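You operate a simulated robot arm through the tools that you are given. There is no shell and no other tool. Be economical: measure what you need, move in short steps, check, and stop when the job is done.

The job below is to be done with a simulated robot arm. You get a single attempt, and the scene is never put back.

JOB
Label the full bottle from the green rack on the label jig.
Fine: put it back; roller arm swung out, pull knob back. Where these are worked on the way, their far stop is far enough and under half their travel is too little: roller arm.

The check looks at the end state, three seconds after you hand in, the way a careful person would. Anything else that was tipped, shoved, dropped, spilled or broken makes it a failure.

ROBOT AND FRAMES
A 7-joint arm with a two-finger parallel gripper, fixed in place. Base frame: the origin is at the foot of the arm, x ahead of it, y to its left, z up; the work surface is at about z = 0.788. Lengths are in m, angles in rad, forces in N, time in s.
With the tool pointing down near the work surface it reaches from about 0.22 to 0.68 m from the base axis. Its first joint turns from -1.152 to 1.152 rad. Payload 2.4 kg.
The tool frame sits at the grasp point between the pads (the TCP): z along the fingers, y along the line on which they close. The tips reach 0.03 m beyond it. The gripper opens to 0.094 m. The fingers are 0.028 m wide and 0.01 m thick; the gripper's body (0.05 by 0.096 m) begins 0.055 m behind the TCP.
Orientation is told as [roll, pitch, yaw] about the base's x, y, z axes, in that order, counted from this pose: with the fingers straight down and closing along the base's y, the tool's x points along the base's -x, its y along +y and its z along -z.

CONTROLS
- The arm moves only by the tool play_rows. Its argument "plan" is a list of rows, each an object (a shift or turn left out is 0, a gripper value left out holds the last) with "xyz": the shift along the tool's x, y, z in units of 50 mm (1.0 is 50 mm), a list of three; "delta_rot": the turn, a rotation vector about the tool's x, y, z in units of 5 degrees (1.0 is 5 degrees), a list of three. In form: [{"xyz": [x, y, z], "delta_rot": [ax, ay, az]}, ...]. A call has 1 to 10 rows; each row shifts and turns the commanded pose from where the row before left it, along the tool's axes as they then stand. "fingers" is the gripper command, from -1 (shut) to 1 (fully open), values between in proportion, set as the call begins (left out, the last holds). A call with a number of a shift or a turn outside -1 to 1 is refused whole. A row lasts 0.2 s, in which the tool goes at most 0.05 m and 0.15 rad; a call with a longer step from one row to the next is refused whole, and so is a gripper value outside its range. A pose out of reach is approached as far as the arm can. The call stops where the force on the tool passes 40 N (or 10 N more than at its start, if that is more) or the arm is blocked; 0.2 s more then pass. Each finger travels about 0.153 m/s and halts on what it meets, pressing with about 35 N; the grip force reading is that of the motor and also rises with nothing between the fingers. The clock runs only during rows and for 0.2 s after the last one: add rows that do not move to give the fingers time. It gives the time, the measured TCP pose, the force on the tool (base axes), the opening and the grip force at its end, in the units of the frame above (readings bear some noise), with the torque about the TCP (base axes, N m) and any sound that the robot's microphone picked up, and new pictures: "show" is both (left out), scene, wrist or none.
- Cameras (640 x 400 px; columns grow to the right, rows downward): "scene" is fixed at [0.0484, 0.4852, 1.4436]; the picture's right is [-0.63, -0.78, 0.00], its down [-0.45, 0.36, -0.81] and it looks along [0.63, -0.51, -0.58] (base axes); focal length 253 px, centre (320, 200). "wrist" rides on the gripper at [0.076, 0.014, -0.102] in the tool frame; the picture's right is [-0.18, 0.98, 0.00], its down [-0.75, -0.14, -0.64] and it looks along [-0.63, -0.12, 0.77] (tool axes); focal length 243 px, centre (320, 200). There is no depth. A picture from a camera that has moved, and an enlarged one, comes with that camera's place and axes in the base frame and with its lens.
- inspect(camera, box): a new picture of the part [left, top, right, bottom] of that camera's present view, enlarged. The clock stands still meanwhile.
- job_done(): hands the job in; it is judged then, once.

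Work in short steps. Places have to be worked out from the pictures, the camera data and where the tool is seen: move nearer, look again, correct. Check each grasp and each placing, and mend what went wrong. You have 120 turns and 200 pictures in all, those below and enlarged ones among them. Open the gripper and draw the arm clear of the work before you hand the job in, unless the task says otherwise; then end with one line.

The tools are called after ">>>" as name(argument=value, ...) on one line, values as JSON. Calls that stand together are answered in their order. play_rows: Moves the arm, as the interface text tells. Its arguments: {"type":"object","properties":{"plan":{"type":"array"},"fingers":{"type":"number"},"show":{"type":"string","enum":["both","scene","wrist","none"]}},"required":["plan"]} The other tools are called the same way: inspect (camera, box) takes an enlarged picture of a part of a camera's view; job_done () hands the job in.

At the start:

```text
clock: 0.0
position: [0.4086, -0.1674, 1.1784]
orientation: [0.0, 0.002, -0.002]
contact_force: [0.2, -0.3, 0.6]
wrist_torque: [-0.01, -0.01, 0.0]
opening: 0.0942
finger_force: 0.0
```

scene: 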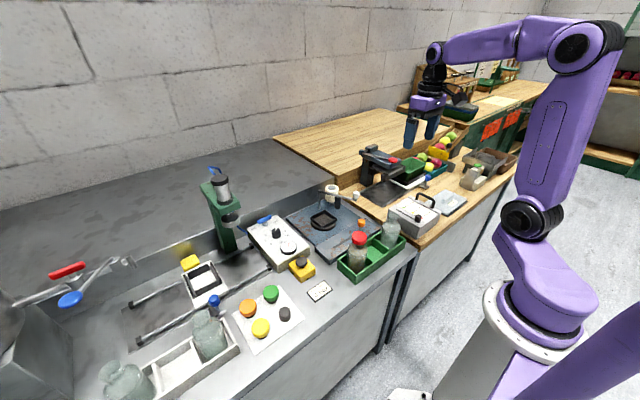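
wrist: 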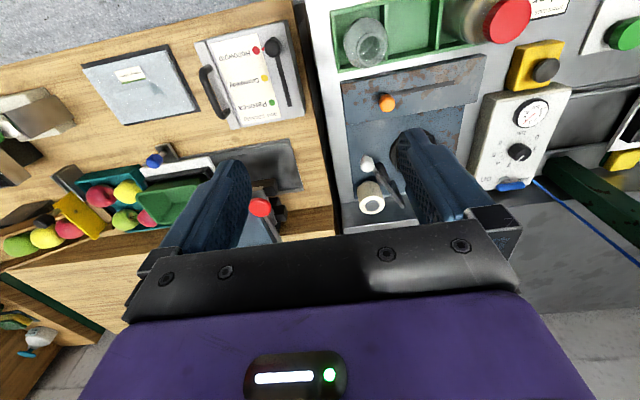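

I'll start by enlarging the area of the green rack and the jig in both cameras to identify them.

>>> inspect(camera="scene", box=[270, 170, 430, 290])

>>> inspect(camera="wrist", box=[310, 0, 630, 240])

>>> inspect(camera="scene", box=[80, 160, 340, 390])

```text
3.33 times, centred on (350, 230) of scene
camera zoom: at [0.0484, 0.4852, 1.4436], right [-0.63, -0.78, 0.0], down [-0.45, 0.36, -0.81], along [0.63, -0.51, -0.58], focal length 843 px, centre (220, 100)
```

zoom: 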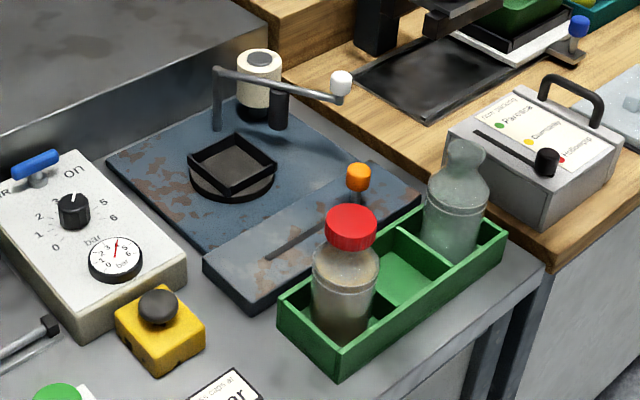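

```text
1.67 times, centred on (470, 120) of wrist
camera zoom: at [0.3322, -0.1535, 1.2817], right [0.18, 0.98, 0.0], down [0.75, -0.14, 0.64], along [0.63, -0.12, -0.77], focal length 404 px, centre (70, 333)
```

zoom: 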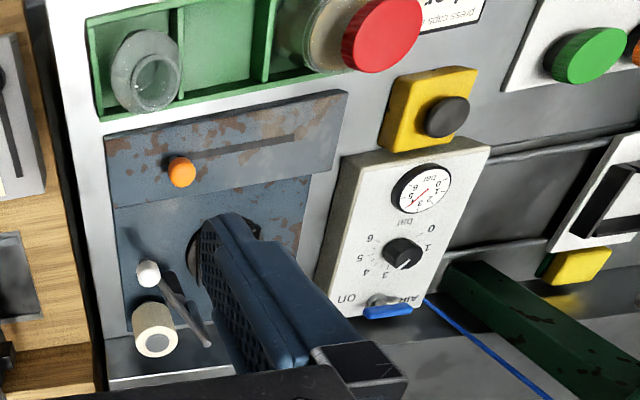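

```text
1.74 times, centred on (210, 275) of scene
camera zoom: at [0.0484, 0.4852, 1.4436], right [-0.63, -0.78, 0.0], down [-0.45, 0.36, -0.81], along [0.63, -0.51, -0.58], focal length 440 px, centre (511, 70)
```

zoom: 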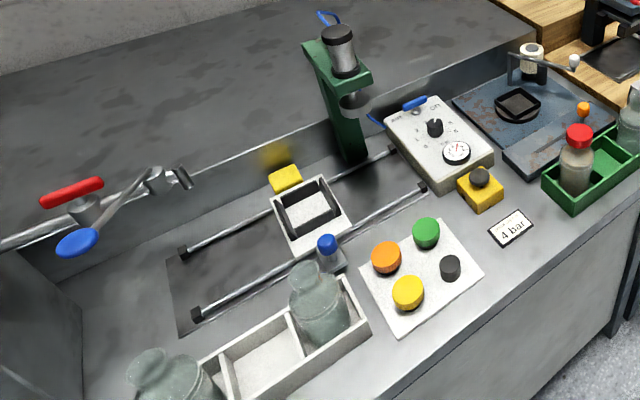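

The jig is the blue plate: square nest near (0.62, 0.0), roller arm with a white knob, orange pull knob in a slot. The red-capped full bottle is at about (0.395, 0.058), with its cap at z≈0.927. I'll move over for a closer view.

>>> play_rows(plan=[{"xyz": [0.2, 0.8, 0.5]}, {"xyz": [0.2, 0.8, 0.5]}, {"xyz": [0.2, 0.8, 0.5]}, {"xyz": [0.2, 0.8, 0.5]}, {"xyz": [0, 0, 0]}], fingers=1)

```text
clock: 1.2
position: [0.3663, -0.0086, 1.0803]
orientation: [0.001, -0.001, 0.0]
contact_force: [-0.7, 0.0, 0.3]
wrist_torque: [0.0, -0.01, -0.04]
opening: 0.0939
finger_force: 0.0
camera wrist: at [0.2893, 0.0055, 1.183], right [0.18, 0.98, 0.0], down [0.75, -0.14, 0.64], along [0.63, -0.12, -0.77], focal length 243 px, centre (320, 200)
```

scene: 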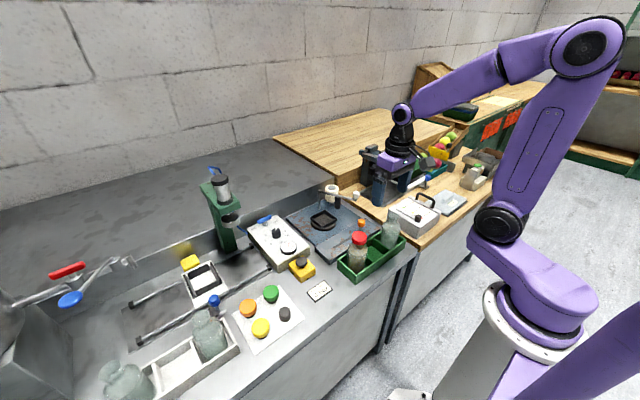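
wrist: 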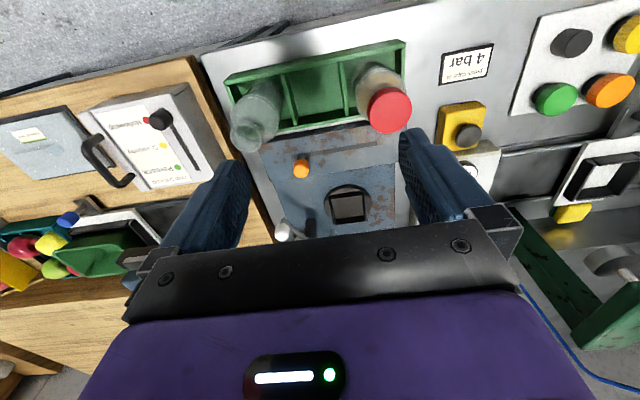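

Wrist and scene views agree: nest at about (0.612, 0.0), cap at about (0.392, 0.06). I'll enlarge the jig.

>>> inspect(camera="wrist", box=[220, 30, 420, 250])

>>> inspect(camera="scene", box=[285, 175, 385, 255])

>>> inspect(camera="scene", box=[325, 220, 425, 285])

```text
1.82 times, centred on (320, 140) of wrist
camera zoom: at [0.2893, 0.0055, 1.183], right [0.18, 0.98, 0.0], down [0.75, -0.14, 0.64], along [0.63, -0.12, -0.77], focal length 441 px, centre (320, 309)
```

zoom: 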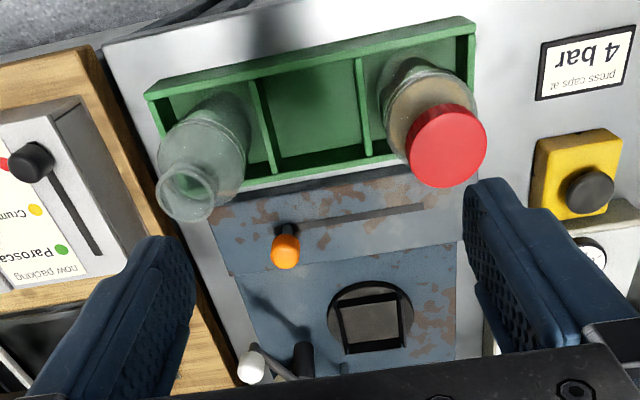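

```text
5.00 times, centred on (335, 215) of scene
camera zoom: at [0.0484, 0.4852, 1.4436], right [-0.63, -0.78, 0.0], down [-0.45, 0.36, -0.81], along [0.63, -0.51, -0.58], focal length 1265 px, centre (245, 125)
```

zoom: 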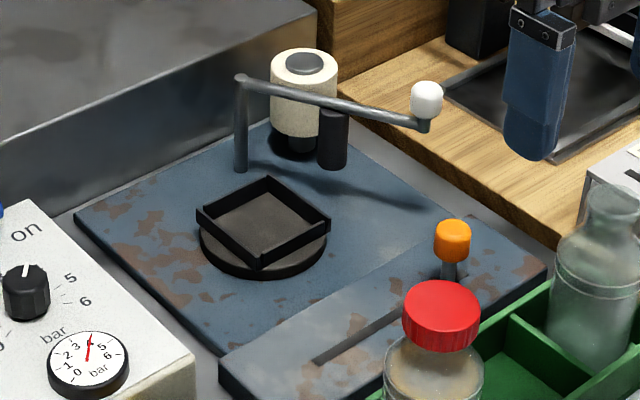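

```text
6.15 times, centred on (375, 252) of scene
camera zoom: at [0.0484, 0.4852, 1.4436], right [-0.63, -0.78, 0.0], down [-0.45, 0.36, -0.81], along [0.63, -0.51, -0.58], focal length 1557 px, centre (-18, -123)
```

zoom: 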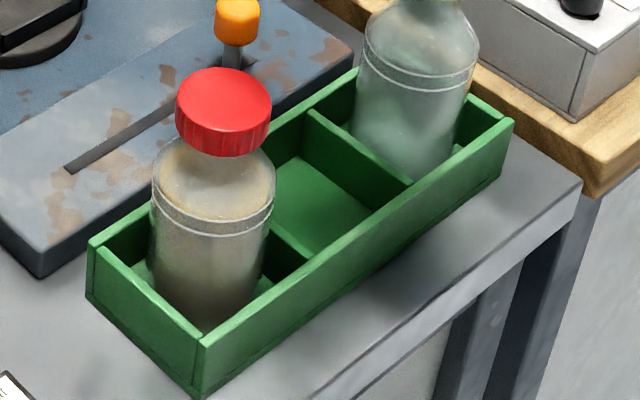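

Geometry from triangulating both views:
- Roller arm: pivot ≈ (0.70, -0.036), white knob ≈ (0.578, -0.118, 0.90).
- Orange pull knob: ≈ (0.493, -0.065, 0.845), with the slot running in +y to about 0.065.

Closing the fingers along x keeps them away from the roller at the nest, so I'll turn yaw by -90° first.

>>> play_rows(plan=[{"delta_rot": [0, 0, 1]}, {"delta_rot": [0, 0, 1]}, {"delta_rot": [0, 0, 1]}, {"delta_rot": [0, 0, 1]}, {"delta_rot": [0, 0, 1]}, {"delta_rot": [0, 0, 1]}, {"delta_rot": [0, 0, 1]}, {"delta_rot": [0, 0, 1]}, {"delta_rot": [0, 0, 1]}], show="none")

>>> play_rows(plan=[{"delta_rot": [0, 0, 1]}, {"delta_rot": [0, 0, 1]}, {"delta_rot": [0, 0, 1]}, {"delta_rot": [0, 0, 1]}, {"delta_rot": [0, 0, 1]}, {"delta_rot": [0, 0, 1]}, {"delta_rot": [0, 0, 1]}, {"delta_rot": [0, 0, 1]}, {"delta_rot": [0, 0, 1]}])

```text
clock: 3.2
position: [0.3676, -0.0091, 1.0793]
orientation: [0.001, 0.0, -0.788]
contact_force: [-0.3, 1.7, 0.6]
wrist_torque: [0.01, -0.02, -0.01]
opening: 0.094
finger_force: 0.0
```

```text
clock: 5.2
position: [0.3676, -0.0076, 1.0787]
orientation: [0.002, 0.001, -1.573]
contact_force: [0.3, -0.3, -0.6]
wrist_torque: [0.0, 0.01, 0.01]
opening: 0.0945
finger_force: 0.1
camera wrist: at [0.382, 0.0682, 1.1819], right [0.98, -0.19, 0.0], down [-0.14, -0.75, 0.64], along [-0.12, -0.63, -0.77], focal length 243 px, centre (320, 200)
```

scene: 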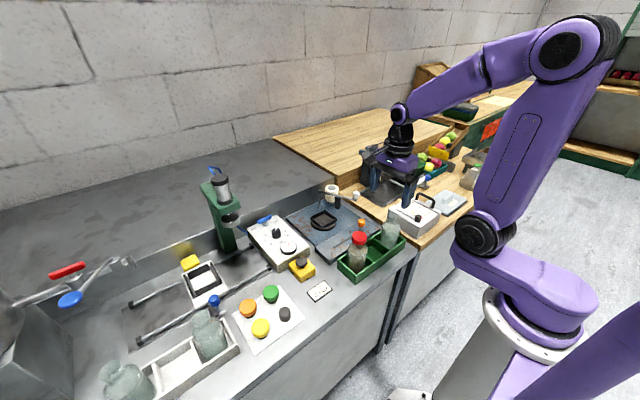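
wrist: 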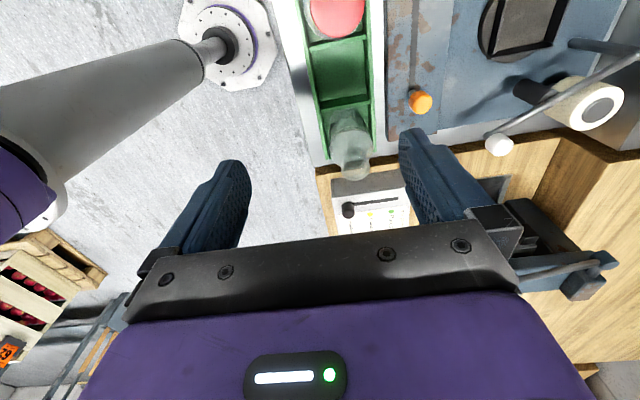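

Yaw is set; tool x is now base +y and tool y is base +x. I'll move over the bottle while staying high.

>>> play_rows(plan=[{"xyz": [0.67, 0.25, 0]}, {"xyz": [0.67, 0.25, 0]}, {"xyz": [0, 0, 0.7]}, {"xyz": [0, 0, 0]}])

```text
clock: 6.2
position: [0.3917, 0.0561, 1.045]
orientation: [0.0, -0.001, -1.57]
contact_force: [0.6, 0.2, 0.5]
wrist_torque: [0.0, -0.03, 0.0]
opening: 0.0943
finger_force: 0.1
camera wrist: at [0.4062, 0.1331, 1.1478], right [0.98, -0.18, 0.0], down [-0.14, -0.75, 0.64], along [-0.12, -0.63, -0.77], focal length 243 px, centre (320, 200)
```

scene: 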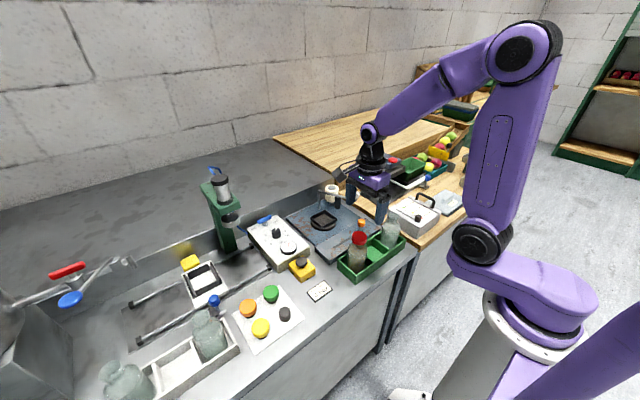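
wrist: 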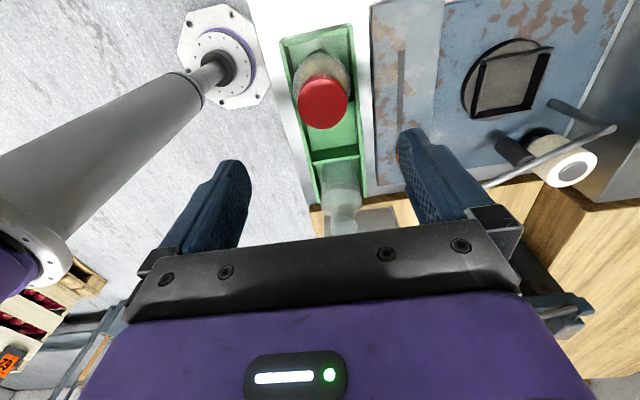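

The cap is nearly centred, at about (0.395, 0.061). I'll descend in part and check alignment.

>>> play_rows(plan=[{"xyz": [0.1, 0.06, 0.8]}, {"xyz": [0, 0, 0.8]}, {"xyz": [0, 0, 0]}], show="wrist")

>>> inspect(camera="scene", box=[310, 180, 420, 290])

```text
clock: 7.0
position: [0.3957, 0.0582, 0.9678]
orientation: [-0.002, 0.001, -1.572]
contact_force: [-0.4, -0.1, -0.9]
wrist_torque: [-0.01, 0.01, -0.03]
opening: 0.0939
finger_force: 0.1
camera wrist: at [0.4105, 0.1352, 1.0697], right [0.98, -0.18, 0.0], down [-0.14, -0.75, 0.64], along [-0.12, -0.63, -0.77], focal length 243 px, centre (320, 200)
```

wrist: 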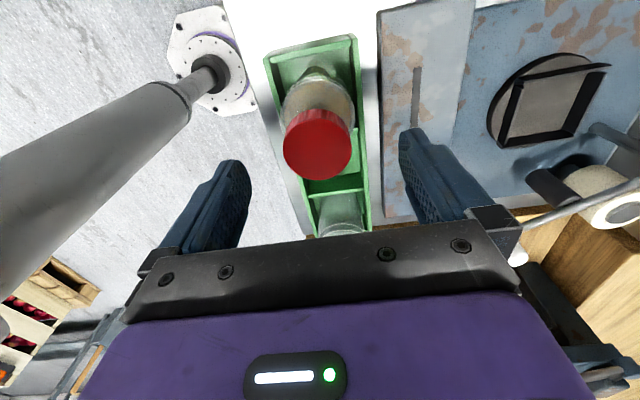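

```text
3.64 times, centred on (365, 235) of scene
camera zoom: at [0.0484, 0.4852, 1.4436], right [-0.63, -0.78, 0.0], down [-0.45, 0.36, -0.81], along [0.63, -0.51, -0.58], focal length 920 px, centre (156, 73)
```

zoom: 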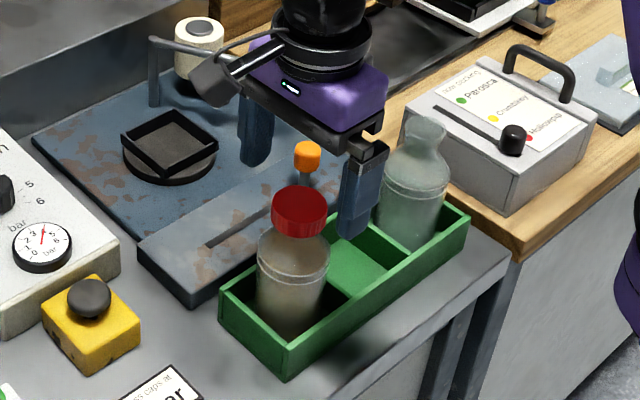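

Aligned within 2 mm. I'll descend to grip the upper body just below the shoulder, keeping the tips above the rack walls.

>>> play_rows(plan=[{"xyz": [0.04, 0, 0.6]}, {"xyz": [0, 0, 0.6]}, {"xyz": [0, 0, 0.4]}, {"xyz": [0, 0, 0]}], show="wrist")

>>> inspect(camera="scene", box=[310, 200, 420, 290])

```text
clock: 8.0
position: [0.396, 0.0629, 0.885]
orientation: [0.001, -0.001, -1.572]
contact_force: [0.1, 0.3, 1.0]
wrist_torque: [0.0, 0.03, 0.02]
opening: 0.094
finger_force: 0.0
camera wrist: at [0.4096, 0.1405, 0.9881], right [0.98, -0.18, 0.0], down [-0.14, -0.75, 0.64], along [-0.12, -0.63, -0.77], focal length 243 px, centre (320, 200)
```

wrist: 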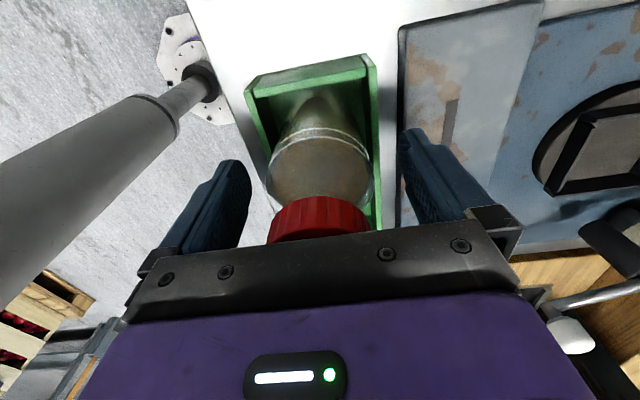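

```text
4.44 times, centred on (365, 245) of scene
camera zoom: at [0.0484, 0.4852, 1.4436], right [-0.63, -0.78, 0.0], down [-0.45, 0.36, -0.81], along [0.63, -0.51, -0.58], focal length 1124 px, centre (120, 0)
```

zoom: 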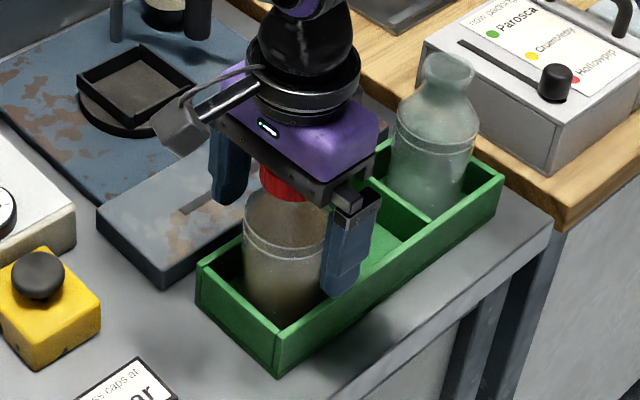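

No contact, and the fingers straddle the body around the groove. Closing now.

>>> play_rows(plan=[{}, {}, {}], fingers=-1, show="wrist")

>>> inspect(camera="scene", box=[310, 200, 420, 290])

```text
clock: 8.8
position: [0.3951, 0.0641, 0.8853]
orientation: [-0.001, -0.001, -1.57]
contact_force: [-2.2, -1.0, 16.3]
wrist_torque: [-0.18, 0.08, 0.01]
opening: 0.0592
finger_force: 34.9
camera wrist: at [0.4095, 0.1404, 0.9887], right [0.98, -0.18, 0.0], down [-0.14, -0.75, 0.64], along [-0.12, -0.63, -0.77], focal length 243 px, centre (320, 200)
```

wrist: 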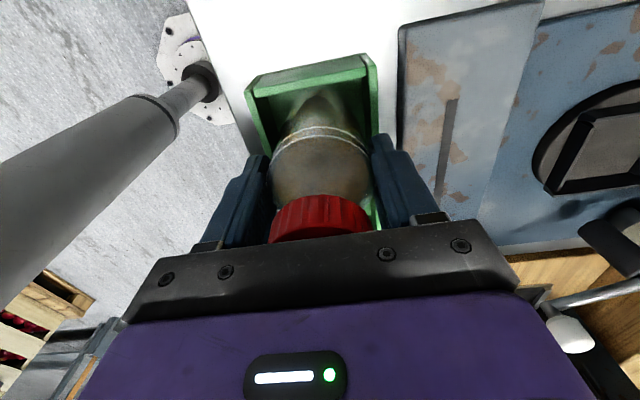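

```text
4.44 times, centred on (365, 245) of scene
camera zoom: at [0.0482, 0.4851, 1.4436], right [-0.63, -0.78, 0.0], down [-0.45, 0.36, -0.81], along [0.63, -0.51, -0.58], focal length 1124 px, centre (120, 0)
```

zoom: 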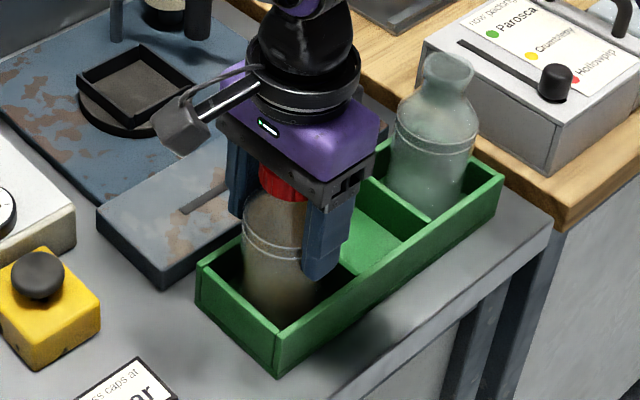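

Opening is 0.059, so the bottle is held by the body. I'll lift 12 mm and check that it follows.

>>> play_rows(plan=[{"xyz": [0, 0, -0.12]}, {"xyz": [0, 0, -0.12]}, {}], show="none")

>>> inspect(camera="scene", box=[310, 200, 420, 290])

```text
clock: 9.6
position: [0.3958, 0.0633, 0.8956]
orientation: [-0.001, 0.0, -1.571]
contact_force: [0.0, -0.6, -3.4]
wrist_torque: [0.03, 0.0, -0.04]
opening: 0.0591
finger_force: 35.3
```

```text
4.44 times, centred on (365, 245) of scene
camera zoom: at [0.0485, 0.4852, 1.4436], right [-0.63, -0.78, 0.0], down [-0.45, 0.36, -0.81], along [0.63, -0.51, -0.58], focal length 1124 px, centre (120, 0)
```

zoom: 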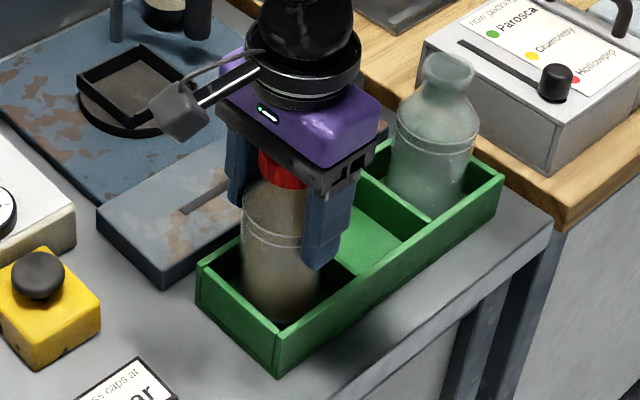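

It follows cleanly (about 3.4 N). I'll lift clear and move part way to the nest to refine the nest's position.

>>> play_rows(plan=[{"xyz": [0, 0, -0.7]}, {"xyz": [0, 0, -0.7]}, {"xyz": [-0.1, 0.8, 0]}, {"xyz": [-0.1, 0.8, 0]}, {"xyz": [-0.1, 0.8, 0]}, {}])

>>> inspect(camera="scene", box=[275, 165, 375, 245])

```text
clock: 11.0
position: [0.5166, 0.0525, 0.9708]
orientation: [0.0, 0.0, -1.568]
contact_force: [0.5, 0.3, -3.0]
wrist_torque: [-0.02, -0.04, 0.01]
opening: 0.0587
finger_force: 35.5
camera wrist: at [0.5297, 0.1294, 1.0726], right [0.98, -0.18, 0.0], down [-0.14, -0.75, 0.64], along [-0.12, -0.63, -0.77], focal length 243 px, centre (320, 200)
```

scene: 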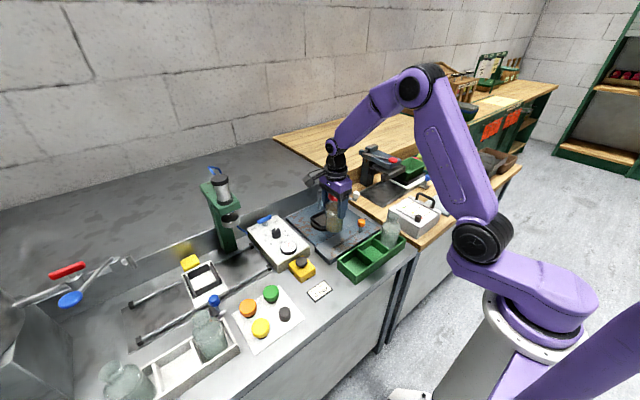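
wrist: 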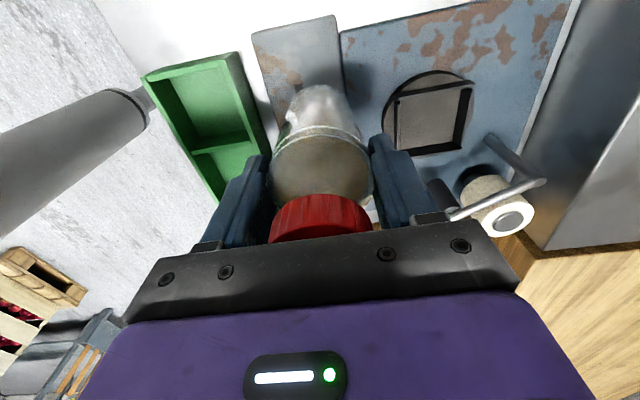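

```text
5.00 times, centred on (325, 205) of scene
camera zoom: at [0.0485, 0.4852, 1.4436], right [-0.63, -0.78, 0.0], down [-0.45, 0.36, -0.81], along [0.63, -0.51, -0.58], focal length 1265 px, centre (295, 175)
```

zoom: 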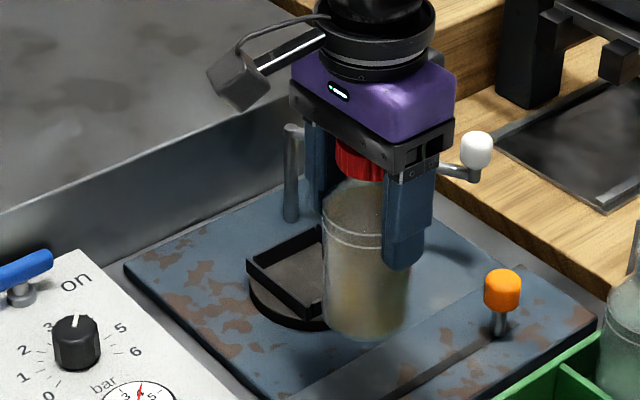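

I'll enlarge the nest in the wrist view to locate it precisely.

>>> inspect(camera="wrist", box=[370, 50, 550, 250])

```text
2.00 times, centred on (460, 150) of wrist
camera zoom: at [0.5297, 0.1294, 1.0726], right [0.98, -0.18, 0.0], down [-0.14, -0.75, 0.64], along [-0.12, -0.63, -0.77], focal length 485 px, centre (40, 300)
```

zoom: 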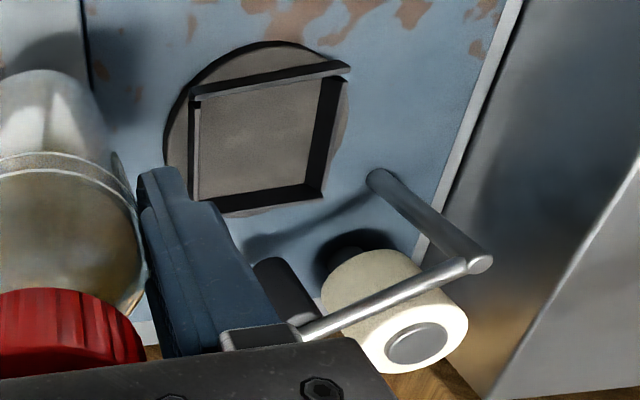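

Three views agree: nest floor centre ≈ (0.627, 0.001), floor z≈0.805. The bottle axis sits about 5 mm to -y of the TCP, so I target TCP (0.627, 0.006) and stay high.

>>> play_rows(plan=[{"xyz": [-0.31, 0.74, 0]}, {"xyz": [-0.31, 0.74, 0]}, {"xyz": [-0.3, 0.73, 0]}, {}])

>>> inspect(camera="scene", box=[275, 165, 375, 245])

```text
clock: 12.0
position: [0.6257, 0.0078, 0.9662]
orientation: [-0.003, 0.001, -1.571]
contact_force: [1.1, 0.2, -4.0]
wrist_torque: [-0.02, 0.03, 0.01]
opening: 0.0588
finger_force: 35.2
camera wrist: at [0.6397, 0.0846, 1.0687], right [0.98, -0.18, 0.0], down [-0.14, -0.75, 0.64], along [-0.12, -0.63, -0.77], focal length 243 px, centre (320, 200)
```

scene: 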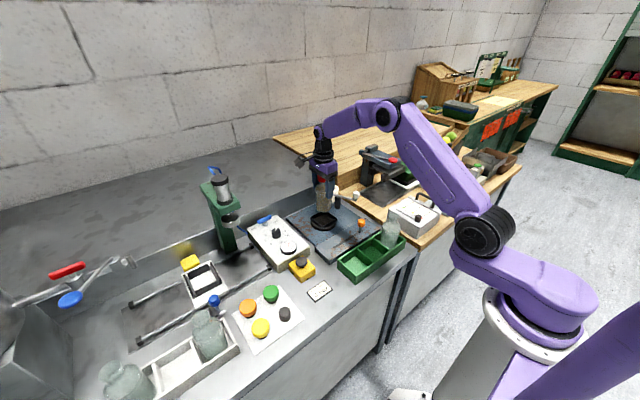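
wrist: 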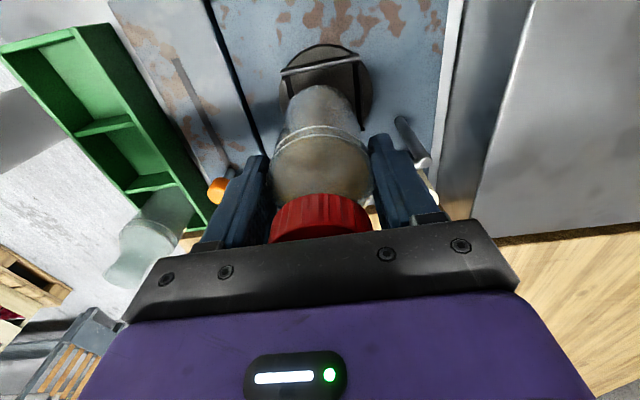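

```text
5.00 times, centred on (325, 205) of scene
camera zoom: at [0.0485, 0.4852, 1.4436], right [-0.63, -0.78, 0.0], down [-0.45, 0.36, -0.81], along [0.63, -0.51, -0.58], focal length 1265 px, centre (295, 175)
```

zoom: 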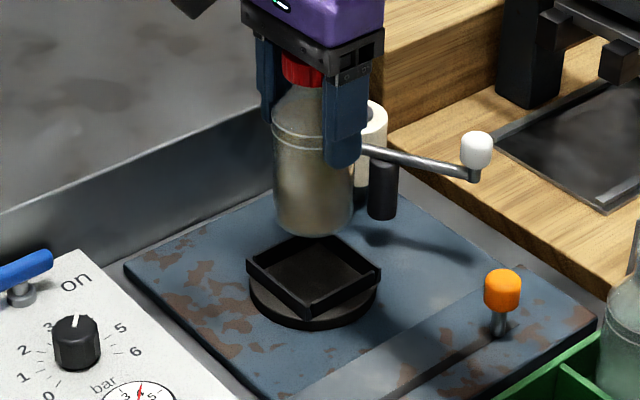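

Scene columns match within 2 px; the wrist view suggests the nest is a few mm further. I'll enlarge to refine before lowering.

>>> inspect(camera="wrist", box=[240, 30, 420, 160])

```text
3.08 times, centred on (330, 95) of wrist
camera zoom: at [0.6397, 0.0846, 1.0687], right [0.98, -0.18, 0.0], down [-0.14, -0.75, 0.64], along [-0.12, -0.63, -0.77], focal length 746 px, centre (289, 523)
```

zoom: 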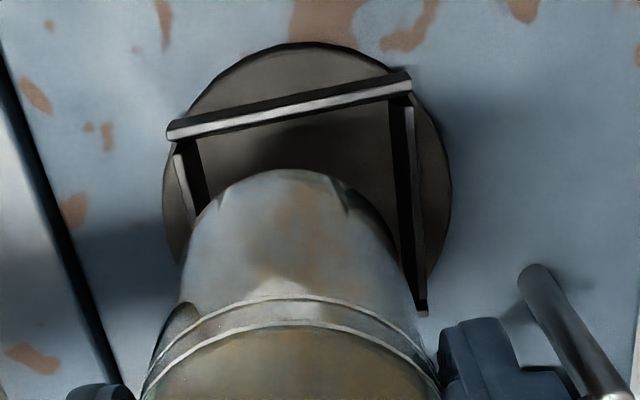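

Correcting by dx +5 mm, dy -6 mm, then lowering most of the way.

>>> play_rows(plan=[{"xyz": [-0.12, 0.11, 0]}, {"xyz": [0, 0, 0.4]}, {"xyz": [0, 0, 0.3]}, {}], show="wrist")

>>> inspect(camera="scene", box=[275, 165, 375, 245])

>>> inspect(camera="wrist", box=[240, 30, 420, 160])

```text
clock: 13.0
position: [0.6313, -0.0003, 0.9298]
orientation: [0.0, 0.0, -1.569]
contact_force: [0.0, -0.1, -4.6]
wrist_torque: [0.0, -0.01, -0.02]
opening: 0.0589
finger_force: 35.6
camera wrist: at [0.6457, 0.0766, 1.0333], right [0.98, -0.18, 0.0], down [-0.14, -0.75, 0.64], along [-0.12, -0.63, -0.77], focal length 243 px, centre (320, 200)
```

wrist: 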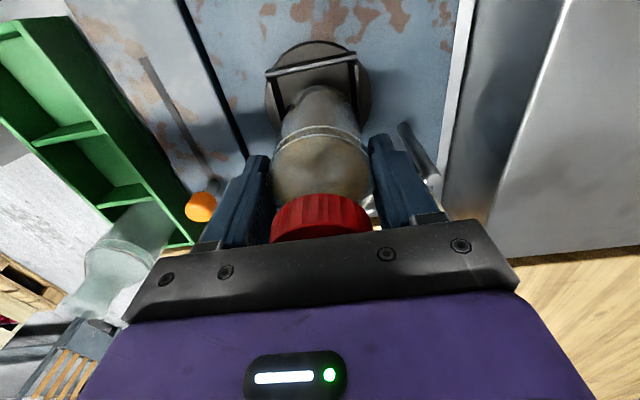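

```text
5.00 times, centred on (325, 205) of scene
camera zoom: at [0.0485, 0.4852, 1.4436], right [-0.63, -0.78, 0.0], down [-0.45, 0.36, -0.81], along [0.63, -0.51, -0.58], focal length 1265 px, centre (295, 175)
```

zoom: 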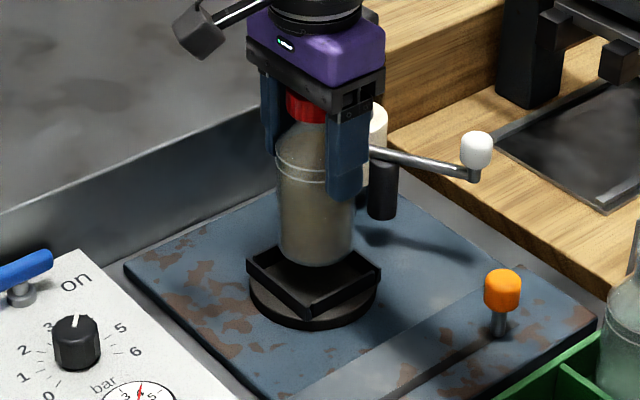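

```text
3.08 times, centred on (330, 95) of wrist
camera zoom: at [0.6457, 0.0766, 1.0333], right [0.98, -0.18, 0.0], down [-0.14, -0.75, 0.64], along [-0.12, -0.63, -0.77], focal length 746 px, centre (289, 523)
```

zoom: 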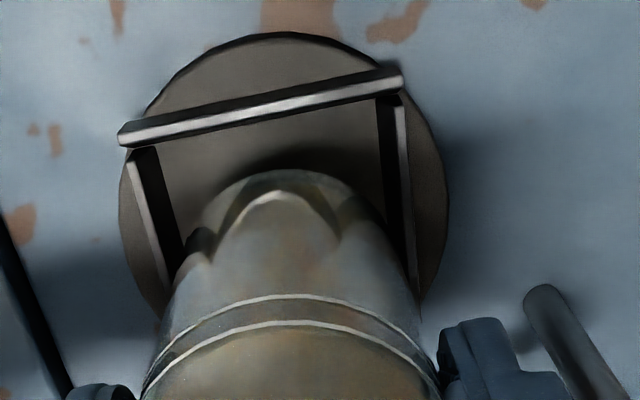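

Both views are now aligned to about 1 mm. Lowering into the nest with small steps.

>>> play_rows(plan=[{"xyz": [0, -0.02, 0.25]}, {"xyz": [0, 0, 0.15]}, {"xyz": [0, 0, 0.1]}, {}], show="none")

>>> inspect(camera="scene", box=[275, 165, 375, 245])

>>> inspect(camera="wrist", box=[240, 30, 420, 160])

```text
clock: 14.0
position: [0.6307, 0.0003, 0.9069]
orientation: [0.001, 0.001, -1.569]
contact_force: [0.9, 0.7, -2.0]
wrist_torque: [0.12, -0.02, 0.02]
opening: 0.059
finger_force: 35.0
```

```text
5.00 times, centred on (325, 205) of scene
camera zoom: at [0.0485, 0.4852, 1.4436], right [-0.63, -0.78, 0.0], down [-0.45, 0.36, -0.81], along [0.63, -0.51, -0.58], focal length 1265 px, centre (295, 175)
```

zoom: 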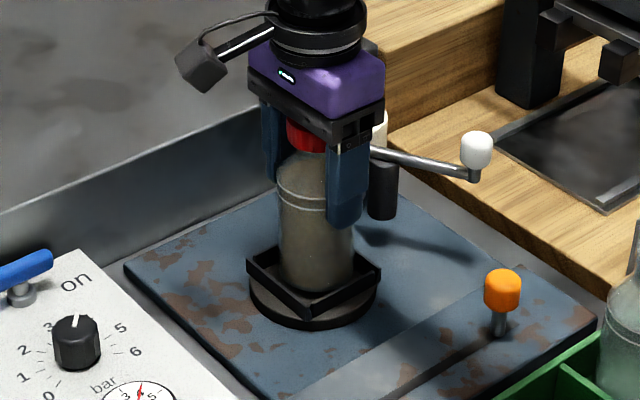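

```text
3.08 times, centred on (330, 95) of wrist
camera zoom: at [0.6446, 0.0767, 1.0091], right [0.98, -0.18, 0.0], down [-0.14, -0.75, 0.64], along [-0.12, -0.63, -0.77], focal length 746 px, centre (289, 523)
```

zoom: 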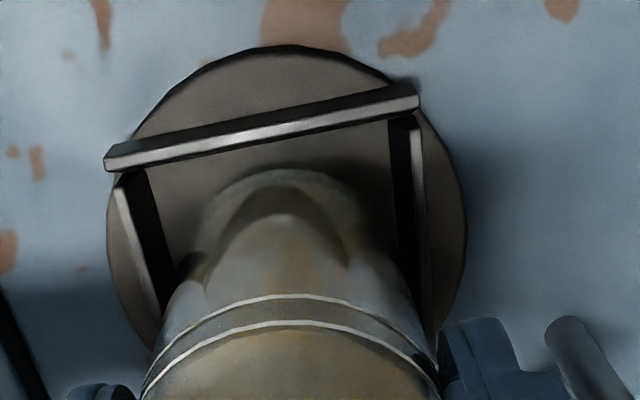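

Slight contact: the bottle appears to brush the -y wall (bottle y≈-0.003, nest centre ≈ +0.001). I'll shift +y 4 mm and continue down gently.

>>> play_rows(plan=[{"xyz": [0.08, 0, -0.04]}, {"xyz": [0, 0, 0.1]}, {"xyz": [0, 0, 0.08]}, {"xyz": [0, 0, 0.08]}, {}], show="none")

>>> inspect(camera="scene", box=[275, 165, 375, 245])

>>> inspect(camera="wrist", box=[240, 30, 420, 160])

```text
clock: 15.0
position: [0.6313, 0.0024, 0.9027]
orientation: [0.0, -0.001, -1.569]
contact_force: [-7.2, -0.7, 9.2]
wrist_torque: [-0.01, 0.33, -0.02]
opening: 0.059
finger_force: 34.4
stopped in row 4: the force on the tool passed its limit (the readings are from after the stop); the commanded pose is now the measured one
```

```text
5.00 times, centred on (325, 205) of scene
camera zoom: at [0.0481, 0.4852, 1.4436], right [-0.63, -0.78, 0.0], down [-0.45, 0.36, -0.81], along [0.63, -0.51, -0.58], focal length 1265 px, centre (295, 175)
```

zoom: 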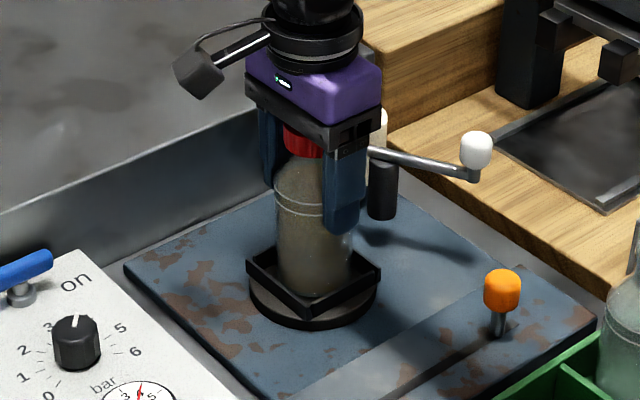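

```text
3.08 times, centred on (330, 95) of wrist
camera zoom: at [0.6449, 0.079, 1.0048], right [0.98, -0.18, 0.0], down [-0.14, -0.75, 0.64], along [-0.12, -0.63, -0.77], focal length 746 px, centre (289, 523)
```

zoom: 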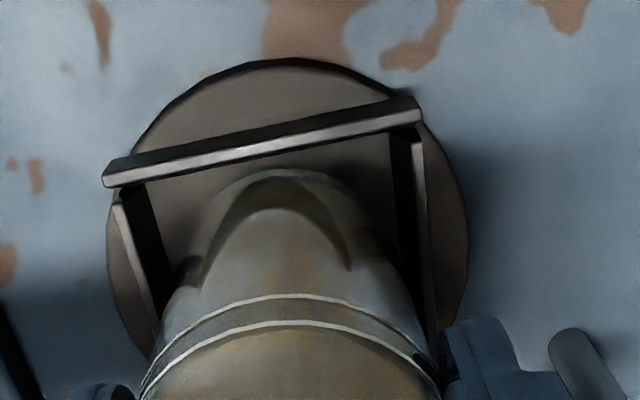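

Contact now: either the floor, or the +x wall edge. I'll zoom in tightly to tell which.

>>> inspect(camera="scene", box=[305, 205, 345, 235])

>>> inspect(camera="wrist", box=[270, 50, 370, 115])

```text
13.33 times, centred on (325, 220) of scene
camera zoom: at [0.0481, 0.4852, 1.4436], right [-0.63, -0.78, 0.0], down [-0.45, 0.36, -0.81], along [0.63, -0.51, -0.58], focal length 3373 px, centre (253, -67)
```

zoom: 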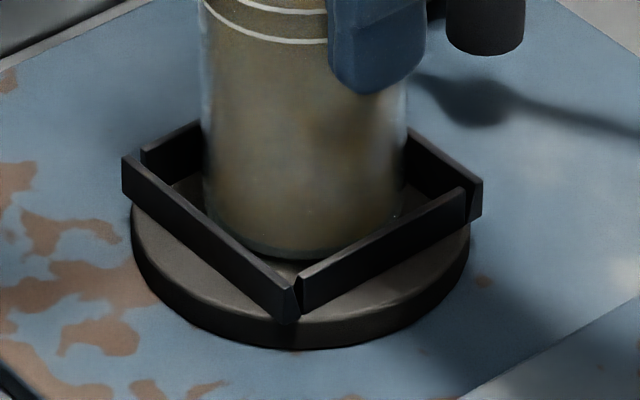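

```text
6.15 times, centred on (320, 82) of wrist
camera zoom: at [0.6449, 0.079, 1.0048], right [0.98, -0.18, 0.0], down [-0.14, -0.75, 0.64], along [-0.12, -0.63, -0.77], focal length 1493 px, centre (320, 923)
```

zoom: 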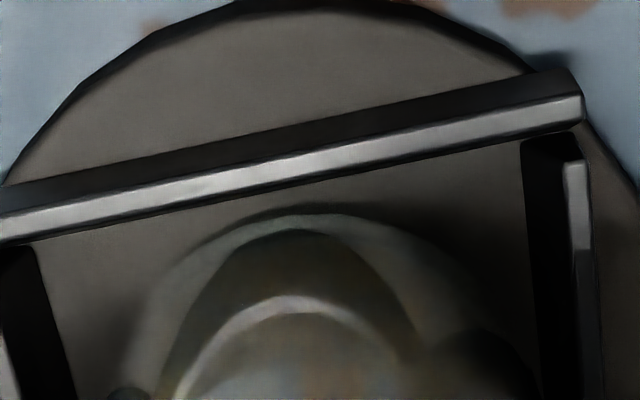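

The bottle bottom is inside the nest walls and sits at the floor. I'll ease the grip slightly so it settles, then check.

>>> play_rows(plan=[{}, {}], fingers=0.45, show="none")

>>> inspect(camera="scene", box=[295, 175, 355, 235])

```text
clock: 15.6
position: [0.6325, 0.0026, 0.9011]
orientation: [0.0, 0.0, -1.57]
contact_force: [-0.2, -0.2, -0.8]
wrist_torque: [0.01, -0.04, -0.02]
opening: 0.0681
finger_force: 0.1
```

```text
6.67 times, centred on (325, 205) of scene
camera zoom: at [0.0484, 0.4852, 1.4436], right [-0.63, -0.78, 0.0], down [-0.45, 0.36, -0.81], along [0.63, -0.51, -0.58], focal length 1686 px, centre (287, 167)
```

zoom: 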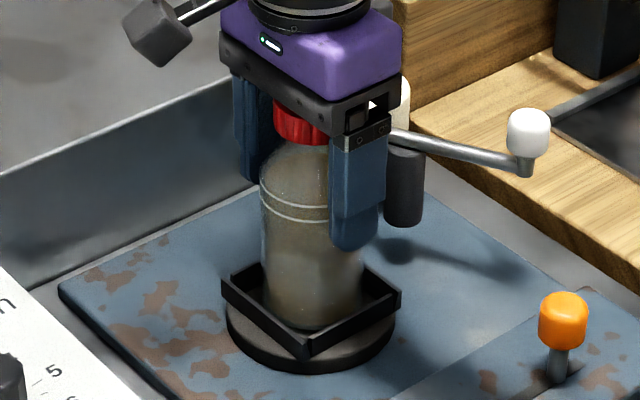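

Upright and seated. Opening a bit more and rising straight up.

>>> play_rows(plan=[{}, {"xyz": [0, 0, -0.6]}, {"xyz": [0, 0, -0.8]}, {"xyz": [0, 0, -0.8]}, {}], fingers=0.65)

>>> inspect(camera="scene", box=[285, 165, 385, 245])

```text
clock: 16.8
position: [0.6308, 0.0027, 1.01]
orientation: [0.0, -0.001, -1.571]
contact_force: [-0.4, -0.2, -0.2]
wrist_torque: [0.03, 0.01, 0.0]
opening: 0.0776
finger_force: 0.1
camera wrist: at [0.6444, 0.0789, 1.1134], right [0.98, -0.18, 0.0], down [-0.14, -0.75, 0.64], along [-0.12, -0.63, -0.77], focal length 243 px, centre (320, 200)
```

scene: 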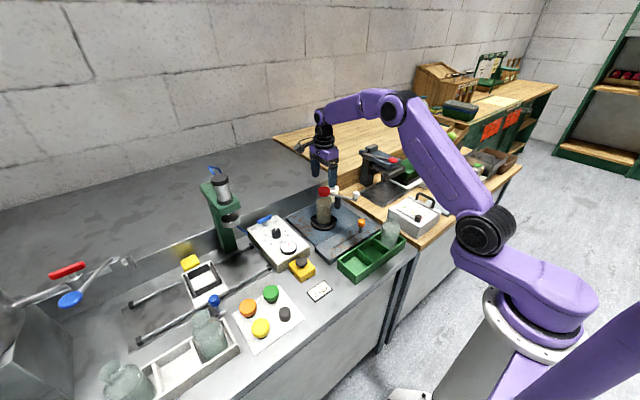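
wrist: 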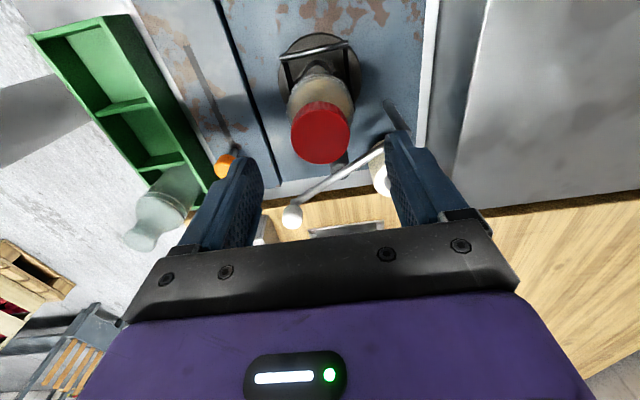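

```text
5.00 times, centred on (335, 205) of scene
camera zoom: at [0.0484, 0.4852, 1.4436], right [-0.63, -0.78, 0.0], down [-0.45, 0.36, -0.81], along [0.63, -0.51, -0.58], focal length 1265 px, centre (245, 175)
```

zoom: 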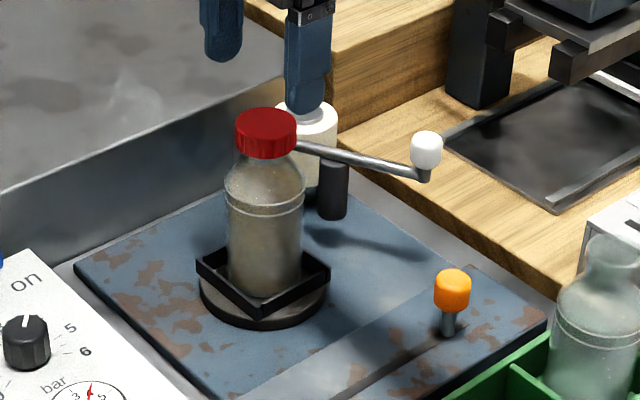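

The bottle is seated well. The white knob triangulates to (0.576, -0.117, 0.903). I'll turn back to yaw 0 so the fingers straddle the arm and the pull knob along y.

>>> play_rows(plan=[{"xyz": [0, 0, -0.4]}, {"delta_rot": [0, 0, -1]}, {"delta_rot": [0, 0, -1]}, {"delta_rot": [0, 0, -1]}, {"delta_rot": [0, 0, -1]}, {"delta_rot": [0, 0, -1]}, {"delta_rot": [0, 0, -1]}, {"delta_rot": [0, 0, -1]}, {"delta_rot": [0, 0, -1]}, {"delta_rot": [0, 0, -1]}], show="none")

>>> play_rows(plan=[{"delta_rot": [0, 0, -1]}, {"delta_rot": [0, 0, -1]}, {"delta_rot": [0, 0, -1]}, {"delta_rot": [0, 0, -1]}, {"delta_rot": [0, 0, -1]}, {"delta_rot": [0, 0, -1]}, {"delta_rot": [0, 0, -1]}, {"delta_rot": [0, 0, -1]}, {"delta_rot": [0, 0, -1]}, {"xyz": [0.6, 0, 0]}], show="none")

>>> play_rows(plan=[{"xyz": [0.2, -0.8, 0]}, {"xyz": [0.2, -0.8, 0]}, {"xyz": [0, -0.75, 0]}, {}])

```text
clock: 19.0
position: [0.632, 0.0032, 1.0309]
orientation: [0.0, 0.0, -0.781]
contact_force: [0.0, -0.1, 0.4]
wrist_torque: [-0.03, -0.03, -0.01]
opening: 0.078
finger_force: 0.0
```

```text
clock: 21.2
position: [0.6001, 0.0023, 1.0321]
orientation: [0.001, -0.005, 0.002]
contact_force: [0.2, -0.4, 0.9]
wrist_torque: [0.0, -0.01, 0.02]
opening: 0.0776
finger_force: 0.1
```

```text
clock: 22.2
position: [0.5798, -0.1148, 1.0321]
orientation: [0.0, 0.0, 0.001]
contact_force: [0.3, 0.4, 0.7]
wrist_torque: [0.04, 0.03, -0.02]
opening: 0.0776
finger_force: 0.1
camera wrist: at [0.5032, -0.1002, 1.134], right [0.18, 0.98, 0.0], down [0.75, -0.14, 0.64], along [0.63, -0.12, -0.77], focal length 243 px, centre (320, 200)
```

scene: 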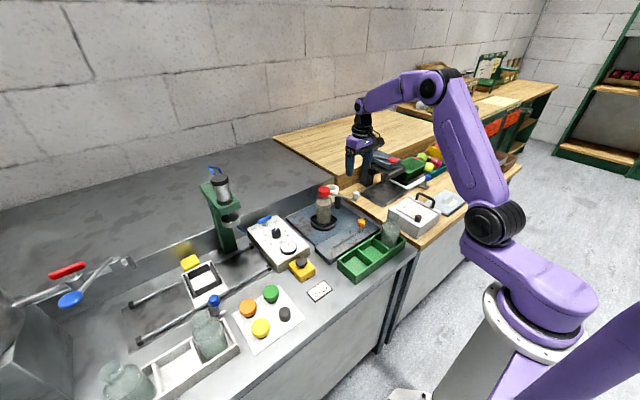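
wrist: 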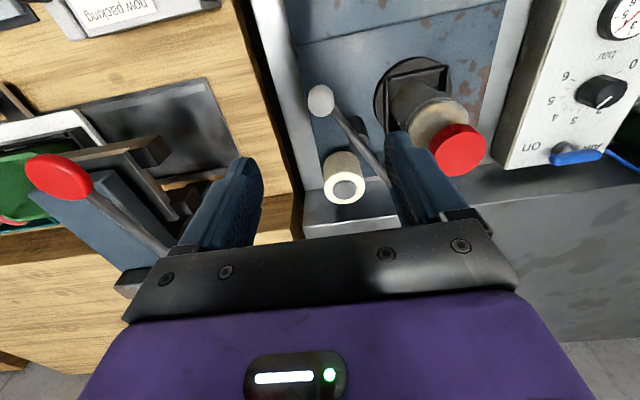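

Knob is right beneath the TCP at about (0.576, -0.115). I'll descend to straddle it, stopping at TCP z≈0.917.

>>> play_rows(plan=[{"xyz": [0.07, 0, 0.8]}, {"xyz": [0, 0, 0.8]}, {"xyz": [0, 0, 0.5]}, {"xyz": [0, 0, 0.2]}, {}])

>>> inspect(camera="scene", box=[285, 155, 385, 235])

```text
clock: 23.4
position: [0.5775, -0.1147, 0.9163]
orientation: [0.001, 0.0, 0.0]
contact_force: [0.5, 0.6, 0.1]
wrist_torque: [-0.02, -0.01, 0.02]
opening: 0.0777
finger_force: 0.1
camera wrist: at [0.501, -0.1, 1.0193], right [0.18, 0.98, 0.0], down [0.75, -0.14, 0.64], along [0.63, -0.12, -0.77], focal length 243 px, centre (320, 200)
```

scene: 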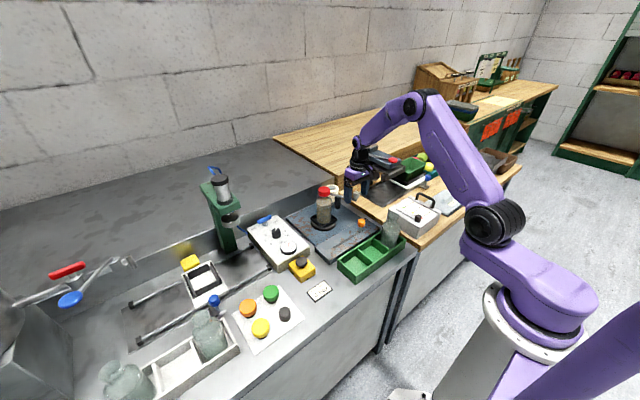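
wrist: 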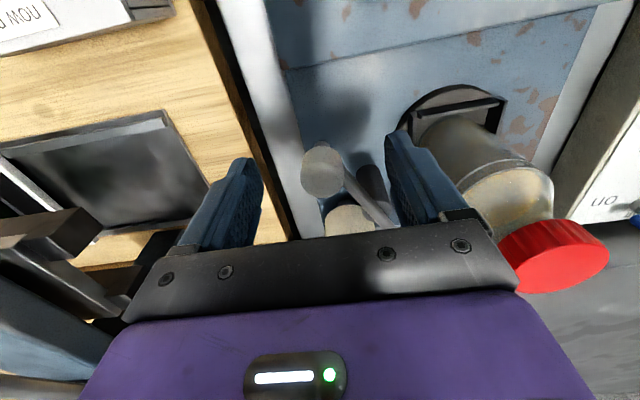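

```text
5.00 times, centred on (335, 195) of scene
camera zoom: at [0.0484, 0.4852, 1.4436], right [-0.63, -0.78, 0.0], down [-0.45, 0.36, -0.81], along [0.63, -0.51, -0.58], focal length 1265 px, centre (245, 225)
```

zoom: 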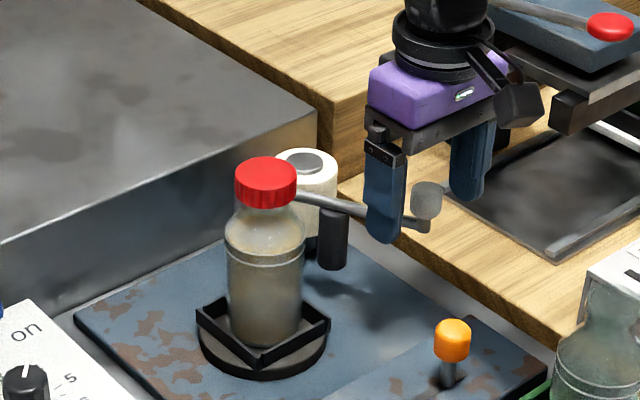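

The knob is straddled. I'll narrow the fingers to a loose straddle, then begin swinging along the arc (pivot ≈ (0.703, -0.037), r≈0.149).

>>> play_rows(plan=[{}, {}, {"xyz": [0.12, 0.24, 0]}, {"xyz": [0.1, 0.24, 0]}, {}], fingers=-0.4)

>>> inspect(camera="scene", box=[285, 155, 385, 235])

```text
clock: 24.6
position: [0.5674, -0.0912, 0.9158]
orientation: [0.0, -0.002, 0.002]
contact_force: [0.3, -0.4, -1.1]
wrist_torque: [0.05, 0.01, -0.02]
opening: 0.0284
finger_force: 0.6
camera wrist: at [0.4905, -0.0754, 1.0197], right [0.18, 0.98, 0.0], down [0.75, -0.14, 0.64], along [0.63, -0.12, -0.77], focal length 243 px, centre (320, 200)
```

scene: 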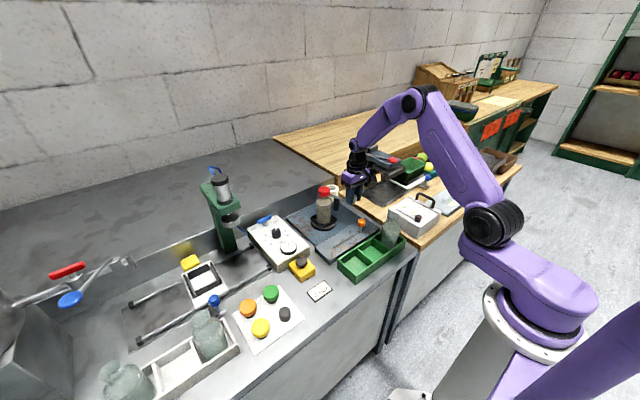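
wrist: 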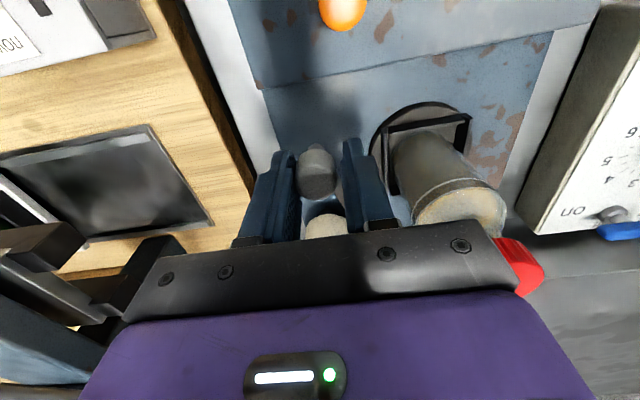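

```text
5.00 times, centred on (335, 195) of scene
camera zoom: at [0.0484, 0.4852, 1.4436], right [-0.63, -0.78, 0.0], down [-0.45, 0.36, -0.81], along [0.63, -0.51, -0.58], focal length 1265 px, centre (245, 225)
```

zoom: 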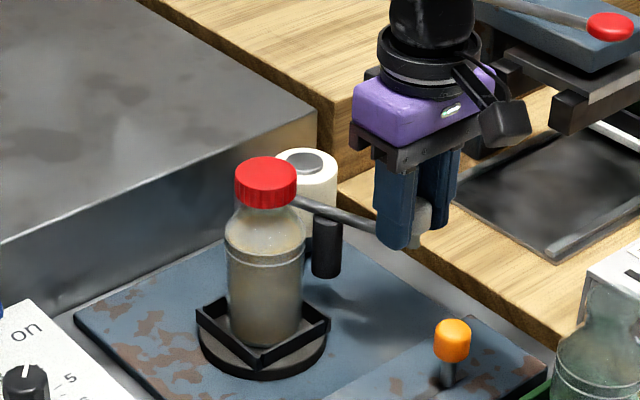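

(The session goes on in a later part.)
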